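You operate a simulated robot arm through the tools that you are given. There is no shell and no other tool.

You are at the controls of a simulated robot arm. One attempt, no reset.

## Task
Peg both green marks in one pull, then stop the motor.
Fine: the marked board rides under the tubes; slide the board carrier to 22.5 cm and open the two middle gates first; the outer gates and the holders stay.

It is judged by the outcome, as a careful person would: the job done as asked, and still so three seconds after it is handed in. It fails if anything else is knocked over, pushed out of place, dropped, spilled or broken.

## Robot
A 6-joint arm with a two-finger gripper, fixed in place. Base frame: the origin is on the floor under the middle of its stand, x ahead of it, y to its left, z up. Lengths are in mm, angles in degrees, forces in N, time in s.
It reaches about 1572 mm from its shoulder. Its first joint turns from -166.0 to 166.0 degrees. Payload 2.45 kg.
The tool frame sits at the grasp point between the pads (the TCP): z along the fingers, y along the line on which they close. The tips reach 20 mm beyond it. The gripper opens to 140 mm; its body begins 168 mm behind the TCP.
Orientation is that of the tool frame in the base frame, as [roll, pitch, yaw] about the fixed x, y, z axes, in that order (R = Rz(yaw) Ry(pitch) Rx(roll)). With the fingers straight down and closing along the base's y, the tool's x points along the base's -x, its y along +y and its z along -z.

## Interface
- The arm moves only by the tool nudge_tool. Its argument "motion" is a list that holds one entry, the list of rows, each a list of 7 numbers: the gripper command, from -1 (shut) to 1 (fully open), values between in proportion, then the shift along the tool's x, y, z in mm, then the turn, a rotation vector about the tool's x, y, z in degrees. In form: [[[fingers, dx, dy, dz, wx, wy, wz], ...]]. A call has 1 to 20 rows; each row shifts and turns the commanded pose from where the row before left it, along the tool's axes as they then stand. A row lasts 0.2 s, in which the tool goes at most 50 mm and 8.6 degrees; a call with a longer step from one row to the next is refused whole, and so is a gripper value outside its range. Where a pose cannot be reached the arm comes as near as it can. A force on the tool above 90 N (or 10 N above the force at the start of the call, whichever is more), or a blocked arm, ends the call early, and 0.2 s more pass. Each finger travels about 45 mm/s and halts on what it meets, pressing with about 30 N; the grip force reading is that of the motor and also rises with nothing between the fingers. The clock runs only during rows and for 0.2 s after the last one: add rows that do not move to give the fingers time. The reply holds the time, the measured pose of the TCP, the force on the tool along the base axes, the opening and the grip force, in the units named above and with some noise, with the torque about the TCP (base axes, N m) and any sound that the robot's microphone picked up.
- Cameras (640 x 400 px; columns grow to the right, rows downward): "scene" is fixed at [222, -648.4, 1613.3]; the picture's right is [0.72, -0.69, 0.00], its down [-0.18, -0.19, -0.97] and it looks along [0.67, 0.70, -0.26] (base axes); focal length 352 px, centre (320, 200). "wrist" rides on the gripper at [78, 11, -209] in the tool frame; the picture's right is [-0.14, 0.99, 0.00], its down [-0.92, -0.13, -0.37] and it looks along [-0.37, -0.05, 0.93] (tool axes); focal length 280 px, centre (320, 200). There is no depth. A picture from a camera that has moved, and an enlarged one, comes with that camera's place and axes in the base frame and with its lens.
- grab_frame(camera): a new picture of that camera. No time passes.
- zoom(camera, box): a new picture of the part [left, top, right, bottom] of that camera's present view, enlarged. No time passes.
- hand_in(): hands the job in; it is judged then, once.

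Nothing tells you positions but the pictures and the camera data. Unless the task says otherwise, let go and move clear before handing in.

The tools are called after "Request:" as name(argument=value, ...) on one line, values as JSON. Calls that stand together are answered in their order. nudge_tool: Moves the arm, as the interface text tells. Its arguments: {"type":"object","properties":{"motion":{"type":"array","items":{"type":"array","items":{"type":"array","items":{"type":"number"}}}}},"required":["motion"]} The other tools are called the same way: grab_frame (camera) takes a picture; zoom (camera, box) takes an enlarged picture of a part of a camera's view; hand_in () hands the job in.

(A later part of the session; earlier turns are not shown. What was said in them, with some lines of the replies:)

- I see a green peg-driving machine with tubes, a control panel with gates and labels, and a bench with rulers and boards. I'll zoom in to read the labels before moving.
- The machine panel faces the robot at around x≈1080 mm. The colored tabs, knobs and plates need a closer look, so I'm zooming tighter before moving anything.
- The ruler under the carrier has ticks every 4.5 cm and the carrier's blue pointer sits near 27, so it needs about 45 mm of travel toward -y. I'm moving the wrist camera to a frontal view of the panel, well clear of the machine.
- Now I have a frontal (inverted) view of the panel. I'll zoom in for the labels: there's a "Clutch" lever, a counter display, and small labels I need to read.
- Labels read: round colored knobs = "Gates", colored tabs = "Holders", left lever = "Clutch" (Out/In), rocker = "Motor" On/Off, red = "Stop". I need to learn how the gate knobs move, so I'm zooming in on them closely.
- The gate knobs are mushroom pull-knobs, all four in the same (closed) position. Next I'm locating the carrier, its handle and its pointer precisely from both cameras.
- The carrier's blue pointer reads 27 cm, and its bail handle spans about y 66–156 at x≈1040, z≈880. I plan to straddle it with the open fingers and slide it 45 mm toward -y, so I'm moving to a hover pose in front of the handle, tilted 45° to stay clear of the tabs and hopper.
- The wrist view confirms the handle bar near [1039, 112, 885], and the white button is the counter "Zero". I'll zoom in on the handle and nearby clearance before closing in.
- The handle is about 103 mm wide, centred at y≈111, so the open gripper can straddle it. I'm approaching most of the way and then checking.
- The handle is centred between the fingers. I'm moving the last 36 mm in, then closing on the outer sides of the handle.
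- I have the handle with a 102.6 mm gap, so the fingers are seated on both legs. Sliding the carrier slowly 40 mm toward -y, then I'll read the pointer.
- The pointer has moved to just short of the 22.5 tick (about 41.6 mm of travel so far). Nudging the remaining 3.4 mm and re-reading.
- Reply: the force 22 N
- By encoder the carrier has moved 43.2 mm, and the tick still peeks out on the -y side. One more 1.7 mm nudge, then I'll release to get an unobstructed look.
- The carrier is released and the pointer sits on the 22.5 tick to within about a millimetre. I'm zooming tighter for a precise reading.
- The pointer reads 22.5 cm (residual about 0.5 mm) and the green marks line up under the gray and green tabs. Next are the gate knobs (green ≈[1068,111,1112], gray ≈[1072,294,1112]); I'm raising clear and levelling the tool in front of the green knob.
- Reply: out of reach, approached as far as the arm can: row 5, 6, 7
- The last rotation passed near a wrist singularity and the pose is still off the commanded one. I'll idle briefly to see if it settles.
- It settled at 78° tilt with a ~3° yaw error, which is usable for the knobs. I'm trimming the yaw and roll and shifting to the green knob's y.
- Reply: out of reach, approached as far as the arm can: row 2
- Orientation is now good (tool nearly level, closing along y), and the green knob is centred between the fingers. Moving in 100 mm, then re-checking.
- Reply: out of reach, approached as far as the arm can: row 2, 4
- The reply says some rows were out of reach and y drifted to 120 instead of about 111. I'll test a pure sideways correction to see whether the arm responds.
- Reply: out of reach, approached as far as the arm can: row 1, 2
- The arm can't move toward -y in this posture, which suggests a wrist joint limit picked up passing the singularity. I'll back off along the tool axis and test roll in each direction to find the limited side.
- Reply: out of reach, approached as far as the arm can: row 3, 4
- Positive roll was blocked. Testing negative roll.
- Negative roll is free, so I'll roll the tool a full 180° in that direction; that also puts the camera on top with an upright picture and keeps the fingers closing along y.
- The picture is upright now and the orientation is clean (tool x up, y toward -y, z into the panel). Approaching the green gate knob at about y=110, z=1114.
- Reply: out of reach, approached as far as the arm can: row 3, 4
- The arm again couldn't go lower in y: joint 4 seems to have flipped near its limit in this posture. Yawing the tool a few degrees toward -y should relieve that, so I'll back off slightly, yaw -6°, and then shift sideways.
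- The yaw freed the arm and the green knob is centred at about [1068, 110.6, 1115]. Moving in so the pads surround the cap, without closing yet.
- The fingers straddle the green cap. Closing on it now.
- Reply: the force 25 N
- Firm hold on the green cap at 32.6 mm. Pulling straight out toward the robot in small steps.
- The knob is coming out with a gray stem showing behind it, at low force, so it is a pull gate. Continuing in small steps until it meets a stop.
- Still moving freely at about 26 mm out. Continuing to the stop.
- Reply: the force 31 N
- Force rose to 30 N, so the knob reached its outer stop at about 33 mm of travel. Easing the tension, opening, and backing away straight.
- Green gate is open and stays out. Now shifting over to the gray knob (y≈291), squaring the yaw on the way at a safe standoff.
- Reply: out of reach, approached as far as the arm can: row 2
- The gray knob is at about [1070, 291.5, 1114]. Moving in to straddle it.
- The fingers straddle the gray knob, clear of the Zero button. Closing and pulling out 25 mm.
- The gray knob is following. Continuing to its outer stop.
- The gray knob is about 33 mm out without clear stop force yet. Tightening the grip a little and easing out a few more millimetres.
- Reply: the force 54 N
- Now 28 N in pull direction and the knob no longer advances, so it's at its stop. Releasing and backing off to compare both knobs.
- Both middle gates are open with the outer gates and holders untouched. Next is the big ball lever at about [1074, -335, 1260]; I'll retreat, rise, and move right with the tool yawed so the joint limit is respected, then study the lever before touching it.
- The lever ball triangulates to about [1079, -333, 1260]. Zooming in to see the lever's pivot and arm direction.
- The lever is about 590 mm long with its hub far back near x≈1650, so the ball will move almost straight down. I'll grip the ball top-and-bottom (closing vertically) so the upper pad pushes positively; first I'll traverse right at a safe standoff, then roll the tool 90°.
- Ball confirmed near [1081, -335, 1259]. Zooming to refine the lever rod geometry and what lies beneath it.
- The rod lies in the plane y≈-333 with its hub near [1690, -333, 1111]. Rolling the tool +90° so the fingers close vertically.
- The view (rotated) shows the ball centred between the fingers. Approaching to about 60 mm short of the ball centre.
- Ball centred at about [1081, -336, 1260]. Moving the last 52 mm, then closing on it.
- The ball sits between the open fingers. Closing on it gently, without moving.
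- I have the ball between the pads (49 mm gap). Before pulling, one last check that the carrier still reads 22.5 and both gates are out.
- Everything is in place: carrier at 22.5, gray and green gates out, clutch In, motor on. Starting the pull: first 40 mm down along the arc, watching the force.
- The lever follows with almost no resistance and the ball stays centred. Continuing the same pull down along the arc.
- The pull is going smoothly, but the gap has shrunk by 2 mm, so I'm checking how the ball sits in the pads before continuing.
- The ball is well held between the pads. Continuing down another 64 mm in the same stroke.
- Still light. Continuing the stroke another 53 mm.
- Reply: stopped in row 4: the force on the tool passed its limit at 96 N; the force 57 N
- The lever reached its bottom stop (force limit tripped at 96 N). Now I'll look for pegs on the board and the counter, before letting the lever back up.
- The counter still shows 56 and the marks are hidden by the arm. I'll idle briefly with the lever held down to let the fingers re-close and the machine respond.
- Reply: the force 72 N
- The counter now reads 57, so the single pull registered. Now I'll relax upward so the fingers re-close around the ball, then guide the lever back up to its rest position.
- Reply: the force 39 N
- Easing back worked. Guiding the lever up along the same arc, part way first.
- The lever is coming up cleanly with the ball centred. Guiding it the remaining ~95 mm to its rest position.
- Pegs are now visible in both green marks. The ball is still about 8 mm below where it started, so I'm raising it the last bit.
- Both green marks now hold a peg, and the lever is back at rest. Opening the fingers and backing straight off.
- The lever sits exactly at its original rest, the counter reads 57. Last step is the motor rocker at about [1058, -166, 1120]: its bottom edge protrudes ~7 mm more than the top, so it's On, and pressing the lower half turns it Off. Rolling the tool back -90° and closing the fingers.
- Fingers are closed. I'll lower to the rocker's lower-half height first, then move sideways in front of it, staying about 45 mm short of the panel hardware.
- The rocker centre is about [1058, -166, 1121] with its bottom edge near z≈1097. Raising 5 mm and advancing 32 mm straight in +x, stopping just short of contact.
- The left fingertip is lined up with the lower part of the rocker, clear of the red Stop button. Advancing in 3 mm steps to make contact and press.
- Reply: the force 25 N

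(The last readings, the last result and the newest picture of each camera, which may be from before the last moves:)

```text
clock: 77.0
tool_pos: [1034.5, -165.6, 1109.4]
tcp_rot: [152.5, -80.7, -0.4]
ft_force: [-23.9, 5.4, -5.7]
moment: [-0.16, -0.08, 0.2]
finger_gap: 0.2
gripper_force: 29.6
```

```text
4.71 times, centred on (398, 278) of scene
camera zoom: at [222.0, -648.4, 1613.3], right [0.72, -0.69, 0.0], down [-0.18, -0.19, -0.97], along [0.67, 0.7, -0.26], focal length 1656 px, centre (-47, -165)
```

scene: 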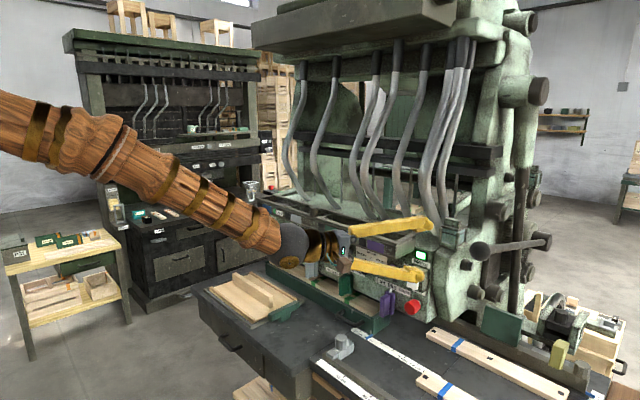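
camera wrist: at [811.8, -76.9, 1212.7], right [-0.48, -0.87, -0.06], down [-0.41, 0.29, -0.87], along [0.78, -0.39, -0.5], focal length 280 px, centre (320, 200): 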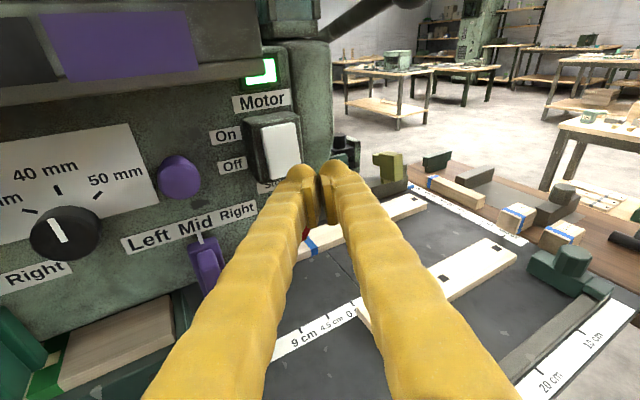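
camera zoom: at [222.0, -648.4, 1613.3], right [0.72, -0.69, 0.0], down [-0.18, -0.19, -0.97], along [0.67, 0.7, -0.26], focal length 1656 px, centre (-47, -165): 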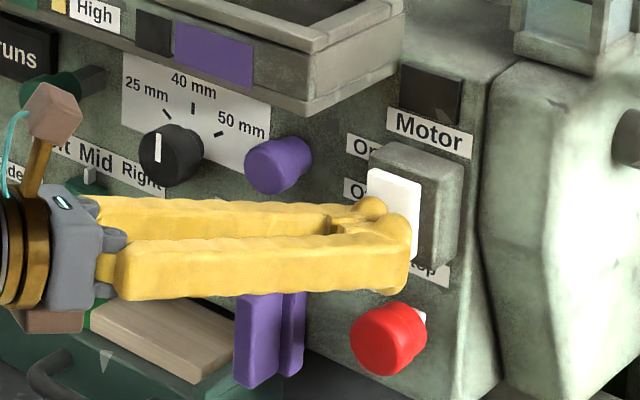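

The motor lamp went dark, so the motor is off. Backing straight away from the rocker.

Request:
nudge_tool(motion=[[[-1, -1.6, 4.6, -8.7, 0, 0, 0], [-1, -3.2, 9.2, -17.4, 0, 0, 0], [-1, -4.8, 13.8, -26.2, 0, 0, 0], [-1, -4.8, 13.8, -26.2, 0, 0, 0], [-1, -4.8, 13.8, -26.2, 0, 0, 0], [-1, -4.8, 13.8, -26.2, 0, 0, 0], [-1, 40, 0, 0, 0, 0, 0], [-1, 40, 0, 0, 0, 0, 0], [-1, 40, 0, 0, 0, 0, 0], [-1, 40, 0, 0, 0, 0, 0], [-1, 0, 0, -40, 0, 0, 0], [-1, 0, 0, -40, 0, 0, 0], [-1, 0, 0, 0, 0, 0, 0]]])

Request:
grab_frame(camera="wrist")

Request:
grab_frame(camera="scene")

Request:
zoom(camera="scene", box=[250, 200, 450, 325])

```text
clock: 79.8
tool_pos: [841.8, -128.4, 1279.2]
tcp_rot: [152.6, -80.8, -0.4]
ft_force: [0.1, 0.2, 0.4]
moment: [-0.01, 0.01, -0.03]
finger_gap: 0.0
gripper_force: 29.9
```

```text
taken
camera wrist: at [665.6, -39.7, 1386.8], right [-0.48, -0.87, -0.06], down [-0.41, 0.29, -0.87], along [0.78, -0.39, -0.5], focal length 280 px, centre (320, 200)
```

wrist: 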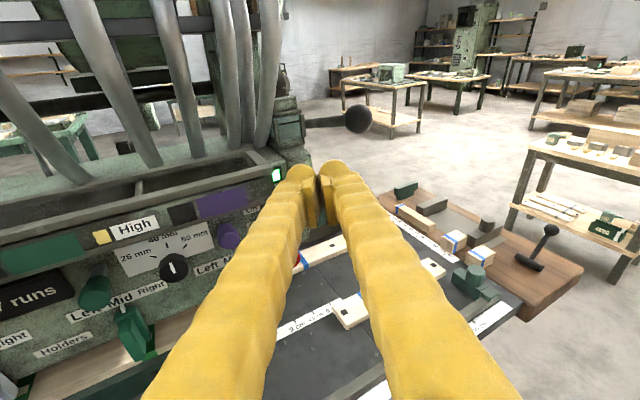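

```text
taken
```

scene: 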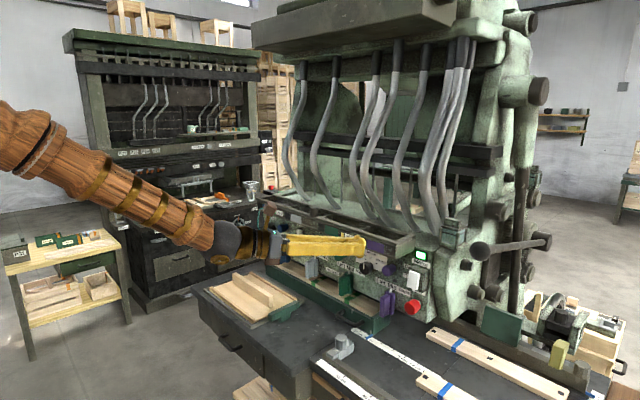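

```text
3.20 times, centred on (350, 262) of scene
camera zoom: at [222.0, -648.4, 1613.3], right [0.72, -0.69, 0.0], down [-0.18, -0.19, -0.97], along [0.67, 0.7, -0.26], focal length 1126 px, centre (224, 0)
```

zoom: 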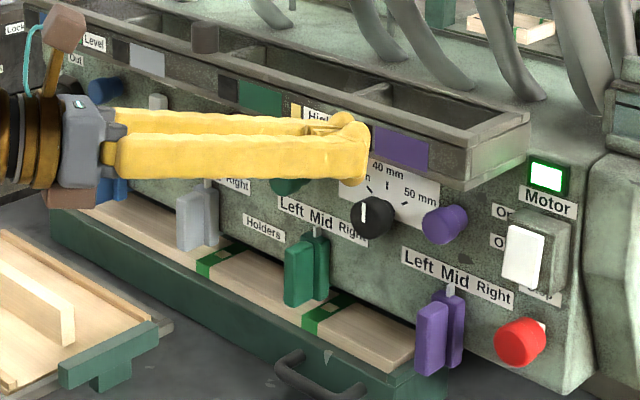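

The lamp came back on once I let go: the rocker didn't latch because I only pushed it partway (about 1.5–2 mm of its travel). I'll retrace my path and press deeper until it clicks over.

Request:
nudge_tool(motion=[[[-1, 0, 0, 40, 0, 0, 0], [-1, 0, 0, 40, 0, 0, 0], [-1, -40, 0, 0, 0, 0, 0], [-1, -40, 0, 0, 0, 0, 0], [-1, -40, 0, 0, 0, 0, 0], [-1, -40, 0, 0, 0, 0, 0], [-1, 4.8, -13.8, 26.2, 0, 0, 0], [-1, 4.8, -13.8, 26.2, 0, 0, 0], [-1, 4.8, -13.8, 26.2, 0, 0, 0], [-1, 4.0, -11.5, 21.8, 0, 0, 0], [-1, 0, 0, 0, 0, 0, 0]]])

Request:
zoom(camera="wrist", box=[220, 90, 380, 210])

Request:
zoom(camera="scene", box=[380, 250, 444, 310])

```text
clock: 82.2
tool_pos: [997.4, -167.5, 1108.7]
tcp_rot: [152.3, -80.9, -0.3]
ft_force: [0.0, -0.2, 0.0]
moment: [0.0, -0.04, -0.01]
finger_gap: 0.2
gripper_force: 29.5
```

```text
3.33 times, centred on (300, 150) of wrist
camera zoom: at [822.6, -78.6, 1216.4], right [-0.48, -0.87, -0.06], down [-0.41, 0.29, -0.87], along [0.78, -0.39, -0.5], focal length 935 px, centre (387, 367)
```

zoom: 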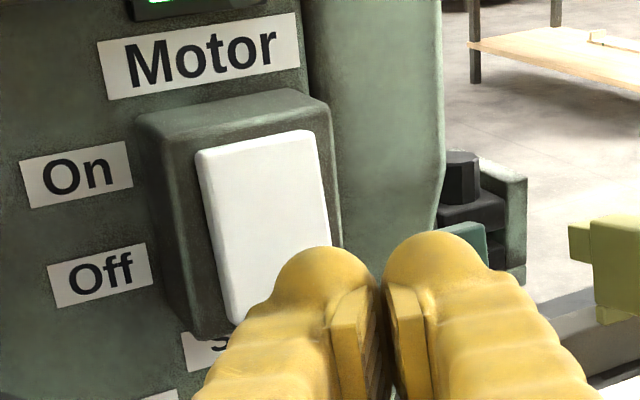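

```text
6.67 times, centred on (412, 280) of scene
camera zoom: at [222.0, -648.4, 1613.3], right [0.72, -0.69, 0.0], down [-0.18, -0.19, -0.97], along [0.67, 0.7, -0.26], focal length 2346 px, centre (-293, -333)
```

zoom: 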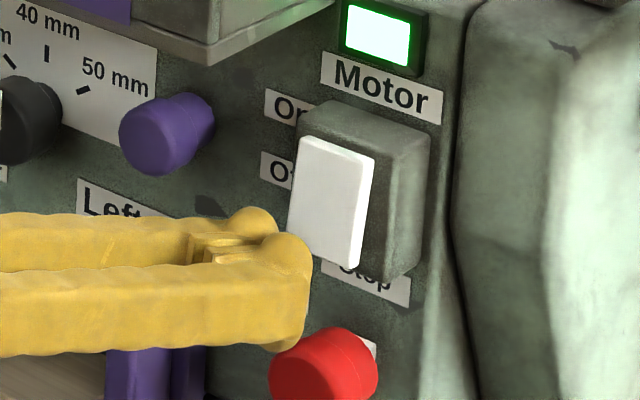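

Positioned again. I'm lowering 3 mm for better leverage and advancing, then pressing in 2 mm steps deeper than before.

Request:
nudge_tool(motion=[[[-1, -3, -0.2, 0.4, 0, 0, 0], [-1, 1.6, -4.6, 8.7, 0, 0, 0], [-1, 1.6, -4.6, 8.7, 0, 0, 0], [-1, 1.6, -4.6, 8.7, 0, 0, 0], [-1, 0.32, -0.92, 1.75, 0, 0, 0], [-1, 0.32, -0.92, 1.75, 0, 0, 0], [-1, 0.32, -0.92, 1.75, 0, 0, 0], [-1, 0.32, -0.92, 1.75, 0, 0, 0], [-1, 0.32, -0.92, 1.75, 0, 0, 0], [-1, 0.32, -0.92, 1.75, 0, 0, 0]]])

Request:
zoom(camera="scene", box=[380, 250, 444, 310])

Request:
zoom(camera="wrist", box=[220, 70, 380, 190])

```text
clock: 84.0
tool_pos: [1034.0, -166.3, 1105.7]
tcp_rot: [152.5, -80.6, -0.5]
ft_force: [-28.8, 3.5, 4.2]
moment: [-0.15, -0.4, 0.19]
finger_gap: 0.0
gripper_force: 29.0
stopped in row 8: the force on the tool passed its limit at 104 N (the readings are from after the stop); the commanded pose is now the measured one
```

```text
6.67 times, centred on (412, 280) of scene
camera zoom: at [222.0, -648.4, 1613.3], right [0.72, -0.69, 0.0], down [-0.18, -0.19, -0.97], along [0.67, 0.7, -0.26], focal length 2346 px, centre (-293, -333)
```

zoom: 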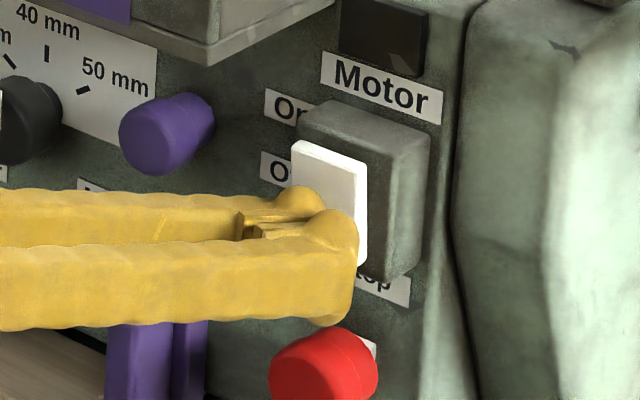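

```text
3.33 times, centred on (300, 130) of wrist
camera zoom: at [859.6, -78.6, 1214.0], right [-0.48, -0.87, -0.06], down [-0.41, 0.29, -0.86], along [0.77, -0.39, -0.5], focal length 935 px, centre (387, 433)
```

zoom: 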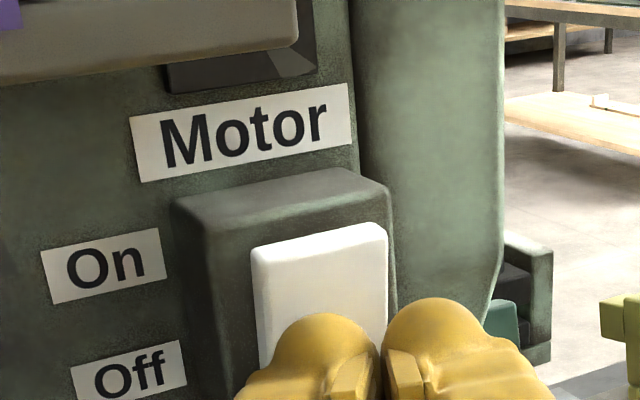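

The rocker is now hard over (104 N limit reached at its stop), top edge protruding and lamp dark. I'll back off only a little and check whether it stays.

Request:
nudge_tool(motion=[[[-1, -0.8, 2.3, -4.4, 0, 0, 0], [-1, -0.8, 2.3, -4.4, 0, 0, 0]]])

Request:
zoom(camera="scene", box=[380, 250, 444, 310])

```text
clock: 84.6
tool_pos: [1025.7, -166.7, 1104.9]
tcp_rot: [152.7, -80.6, -0.8]
ft_force: [-0.4, -0.3, 0.2]
moment: [0.01, -0.04, -0.01]
finger_gap: 0.2
gripper_force: 29.2
```

```text
6.67 times, centred on (412, 280) of scene
camera zoom: at [222.0, -648.4, 1613.3], right [0.72, -0.69, 0.0], down [-0.18, -0.19, -0.97], along [0.67, 0.7, -0.26], focal length 2346 px, centre (-293, -333)
```

zoom: 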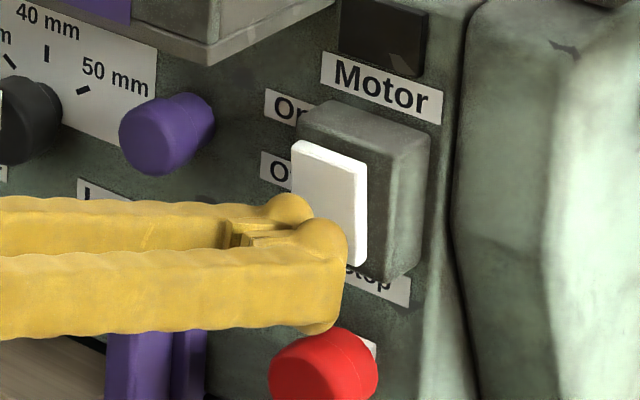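

The rocker stays flipped with no contact force. Backing off further and waiting to see that it really holds.

Request:
nudge_tool(motion=[[[-1, -1.6, 4.6, -8.7, 0, 0, 0], [-1, -3.2, 9.2, -17.4, 0, 0, 0], [-1, -4.8, 13.8, -26.2, 0, 0, 0], [-1, 0, 0, 0, 0, 0, 0], [-1, 0, 0, 0, 0, 0, 0], [-1, 0, 0, 0, 0, 0, 0]]])

Request:
zoom(camera="scene", box=[380, 250, 444, 310])

Request:
grab_frame(camera="wrist")

```text
clock: 86.0
tool_pos: [966.2, -166.8, 1105.2]
tcp_rot: [152.7, -80.6, -0.6]
ft_force: [0.1, -0.5, 0.1]
moment: [-0.03, 0.01, -0.02]
finger_gap: 0.0
gripper_force: 29.7
```

```text
6.67 times, centred on (412, 280) of scene
camera zoom: at [222.0, -648.4, 1613.3], right [0.72, -0.69, 0.0], down [-0.18, -0.19, -0.97], along [0.67, 0.7, -0.26], focal length 2346 px, centre (-293, -333)
```

zoom: 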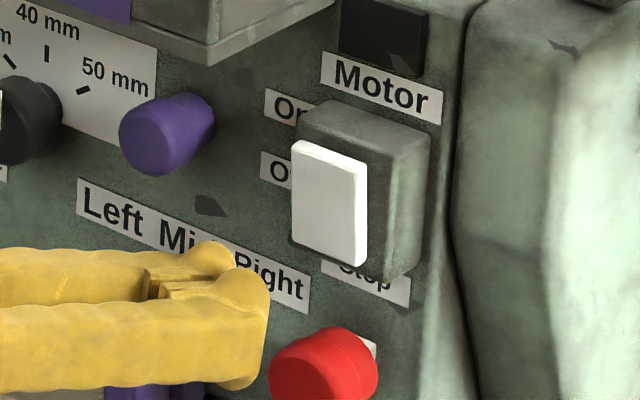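

```text
taken
camera wrist: at [791.1, -79.1, 1213.2], right [-0.48, -0.87, -0.06], down [-0.41, 0.29, -0.86], along [0.77, -0.39, -0.5], focal length 280 px, centre (320, 200)
```

wrist: 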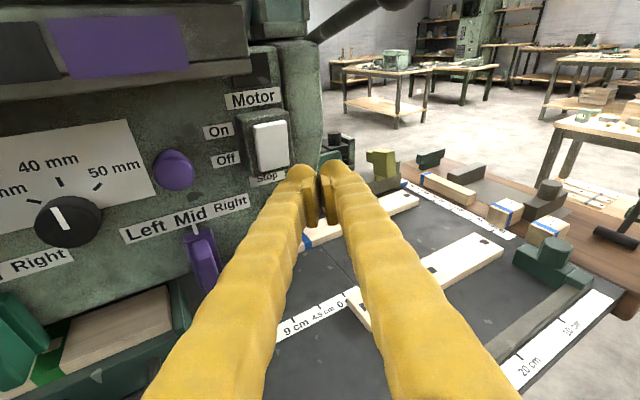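

The rocker is latched Off and the lamp stays dark. Moving the arm clear, then doing a full final inspection.

Request:
nudge_tool(motion=[[[-1, -4.8, 13.8, -26.2, 0, 0, 0], [-1, -4.8, 13.8, -26.2, 0, 0, 0], [-1, 40, 0, 0, 0, 0, 0], [-1, 40, 0, 0, 0, 0, 0], [-1, 40, 0, 0, 0, 0, 0], [-1, 40, 0, 0, 0, 0, 0], [-1, 40, 0, 0, 0, 0, 0], [-1, 40, 0, 0, 0, 0, 0], [-1, 0, 0, -40, 0, 0, 0], [-1, 0, 0, -40, 0, 0, 0], [-1, 0, 0, -40, 0, 0, 0], [-1, 0, 0, -40, 0, 0, 0], [-1, 0, 0, 0, 0, 0, 0], [-1, 0, 0, 0, 0, 0, 0], [-1, 0, 0, 0, 0, 0, 0]]])

Request:
grab_frame(camera="scene")

Request:
zoom(camera="scene", box=[250, 200, 450, 325])

Request:
grab_frame(camera="wrist")

```text
clock: 89.2
tool_pos: [804.5, -93.5, 1366.0]
tcp_rot: [152.7, -80.5, -0.6]
ft_force: [0.4, 0.4, -1.6]
moment: [0.01, 0.01, 0.02]
finger_gap: 0.0
gripper_force: 29.8
```

```text
taken
```

scene: 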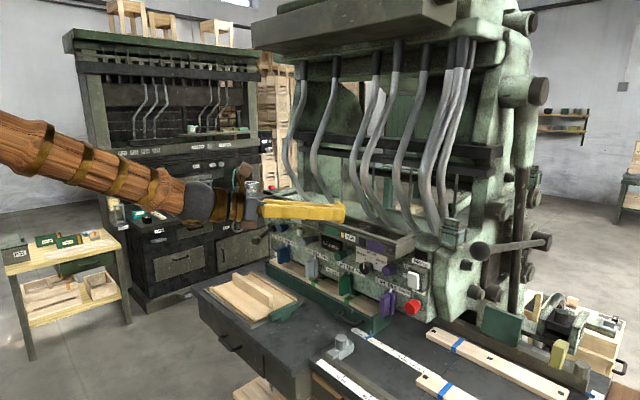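

```text
3.20 times, centred on (350, 262) of scene
camera zoom: at [222.0, -648.4, 1613.3], right [0.72, -0.69, 0.0], down [-0.18, -0.19, -0.97], along [0.67, 0.7, -0.26], focal length 1126 px, centre (224, 0)
```

zoom: 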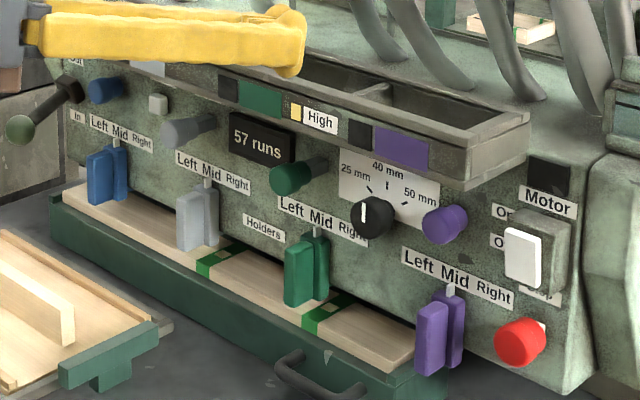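

```text
taken
camera wrist: at [629.9, -5.3, 1474.9], right [-0.48, -0.87, -0.06], down [-0.41, 0.29, -0.86], along [0.77, -0.39, -0.5], focal length 280 px, centre (320, 200)
```

wrist: 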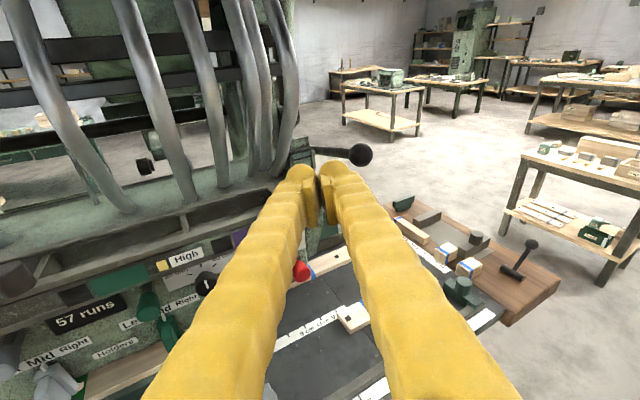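

Lamp is dark, counter reads 57, gates and holders are as required. One more pause and a close-up of the pegs, pointer and switch before handing in.

Request:
nudge_tool(motion=[[[-1, 0, 0, 0, 0, 0, 0], [-1, 0, 0, 0, 0, 0, 0], [-1, 0, 0, 0, 0, 0, 0], [-1, 0, 0, 0, 0, 0, 0], [-1, 0, 0, 0, 0, 0, 0], [-1, 0, 0, 0, 0, 0, 0], [-1, 0, 0, 0, 0, 0, 0], [-1, 0, 0, 0, 0, 0, 0], [-1, 0, 0, 0, 0, 0, 0], [-1, 0, 0, 0, 0, 0, 0], [-1, 0, 0, 0, 0, 0, 0], [-1, 0, 0, 0, 0, 0, 0], [-1, 0, 0, 0, 0, 0, 0], [-1, 0, 0, 0, 0, 0, 0], [-1, 0, 0, 0, 0, 0, 0]]])

Request:
zoom(camera="scene", box=[290, 250, 386, 320])

Request:
zoom(camera="scene", box=[340, 240, 440, 345])

Request:
zoom(camera="scene", box=[400, 200, 640, 400])

```text
clock: 92.4
tool_pos: [805.5, -94.7, 1367.9]
tcp_rot: [152.7, -80.6, -0.7]
ft_force: [0.2, -0.1, -0.7]
moment: [0.03, -0.03, -0.02]
finger_gap: 0.0
gripper_force: 29.0
```

```text
5.71 times, centred on (338, 285) of scene
camera zoom: at [222.0, -648.4, 1613.3], right [0.72, -0.69, 0.0], down [-0.18, -0.19, -0.97], along [0.67, 0.7, -0.26], focal length 2011 px, centre (217, -286)
```

zoom: 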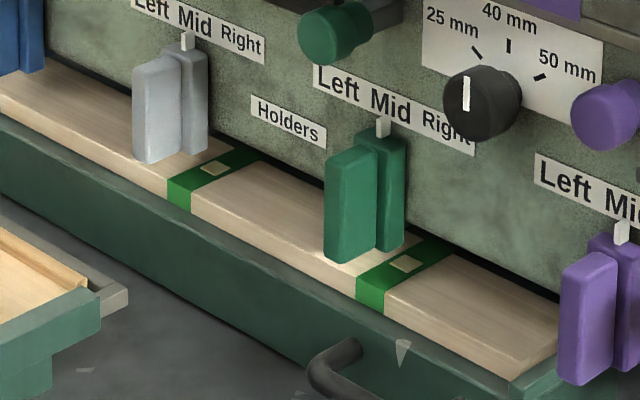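

```text
3.81 times, centred on (390, 292) of scene
camera zoom: at [222.0, -648.4, 1613.3], right [0.72, -0.69, 0.0], down [-0.18, -0.19, -0.97], along [0.67, 0.7, -0.26], focal length 1341 px, centre (53, -152)
```

zoom: 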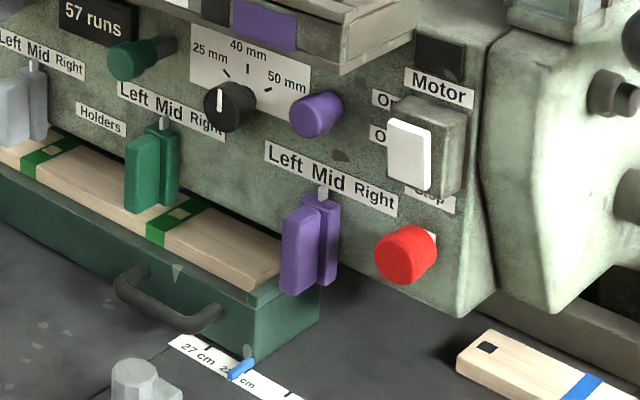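

```text
2.00 times, centred on (520, 300) of scene
camera zoom: at [222.0, -648.4, 1613.3], right [0.72, -0.69, 0.0], down [-0.18, -0.19, -0.97], along [0.67, 0.7, -0.26], focal length 704 px, centre (-80, 0)
```

zoom: 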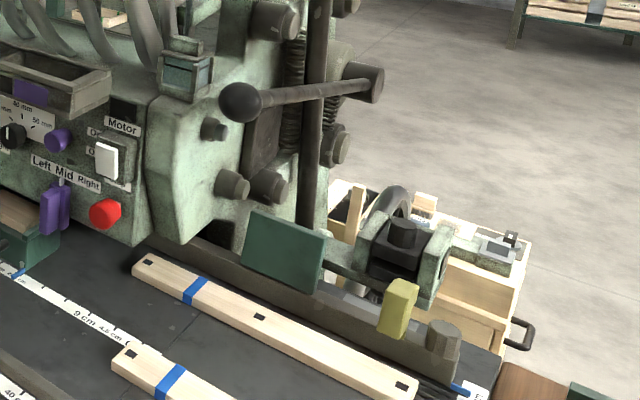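

Both green marks have a peg, the carrier still reads 22.5 cm, and the counter shows exactly one run (56 to 57). The motor lamp has stayed dark for several seconds, the lever is back at rest, and the outer gates, holders and everything else are where they were. Handing in with the arm clear.

Request:
hand_in()

```text
The job is handed in.
```

The job is handed in: both green marks were pegged in one pull, and the motor is off.

- **Carrier:** I slid it 45 mm, from 27 cm to 22.5 cm. Its pointer sits on the 22.5 tick to within about a millimetre.
- **Gates:** The gray and green gate knobs are pulled out to their stops. The blue and purple gates and all four holders were not touched.
- **Pull:** One stroke of the ball lever took the counter from 56 to 57 runs, and a peg shows in each green mark. I guided the lever back up to its rest position.
- **Motor:** My first press on the rocker did not latch and the lamp came back on. I pressed again to the hard stop and it stayed Off. The lamp was still dark more than 7 seconds later, at my last check before handing in.

Two presses tripped the 90 N force limit: the lever at its bottom stop (96 N) and the rocker at its stop (104 N). Nothing was knocked over or moved that shouldn't have been, as far as the pictures show.
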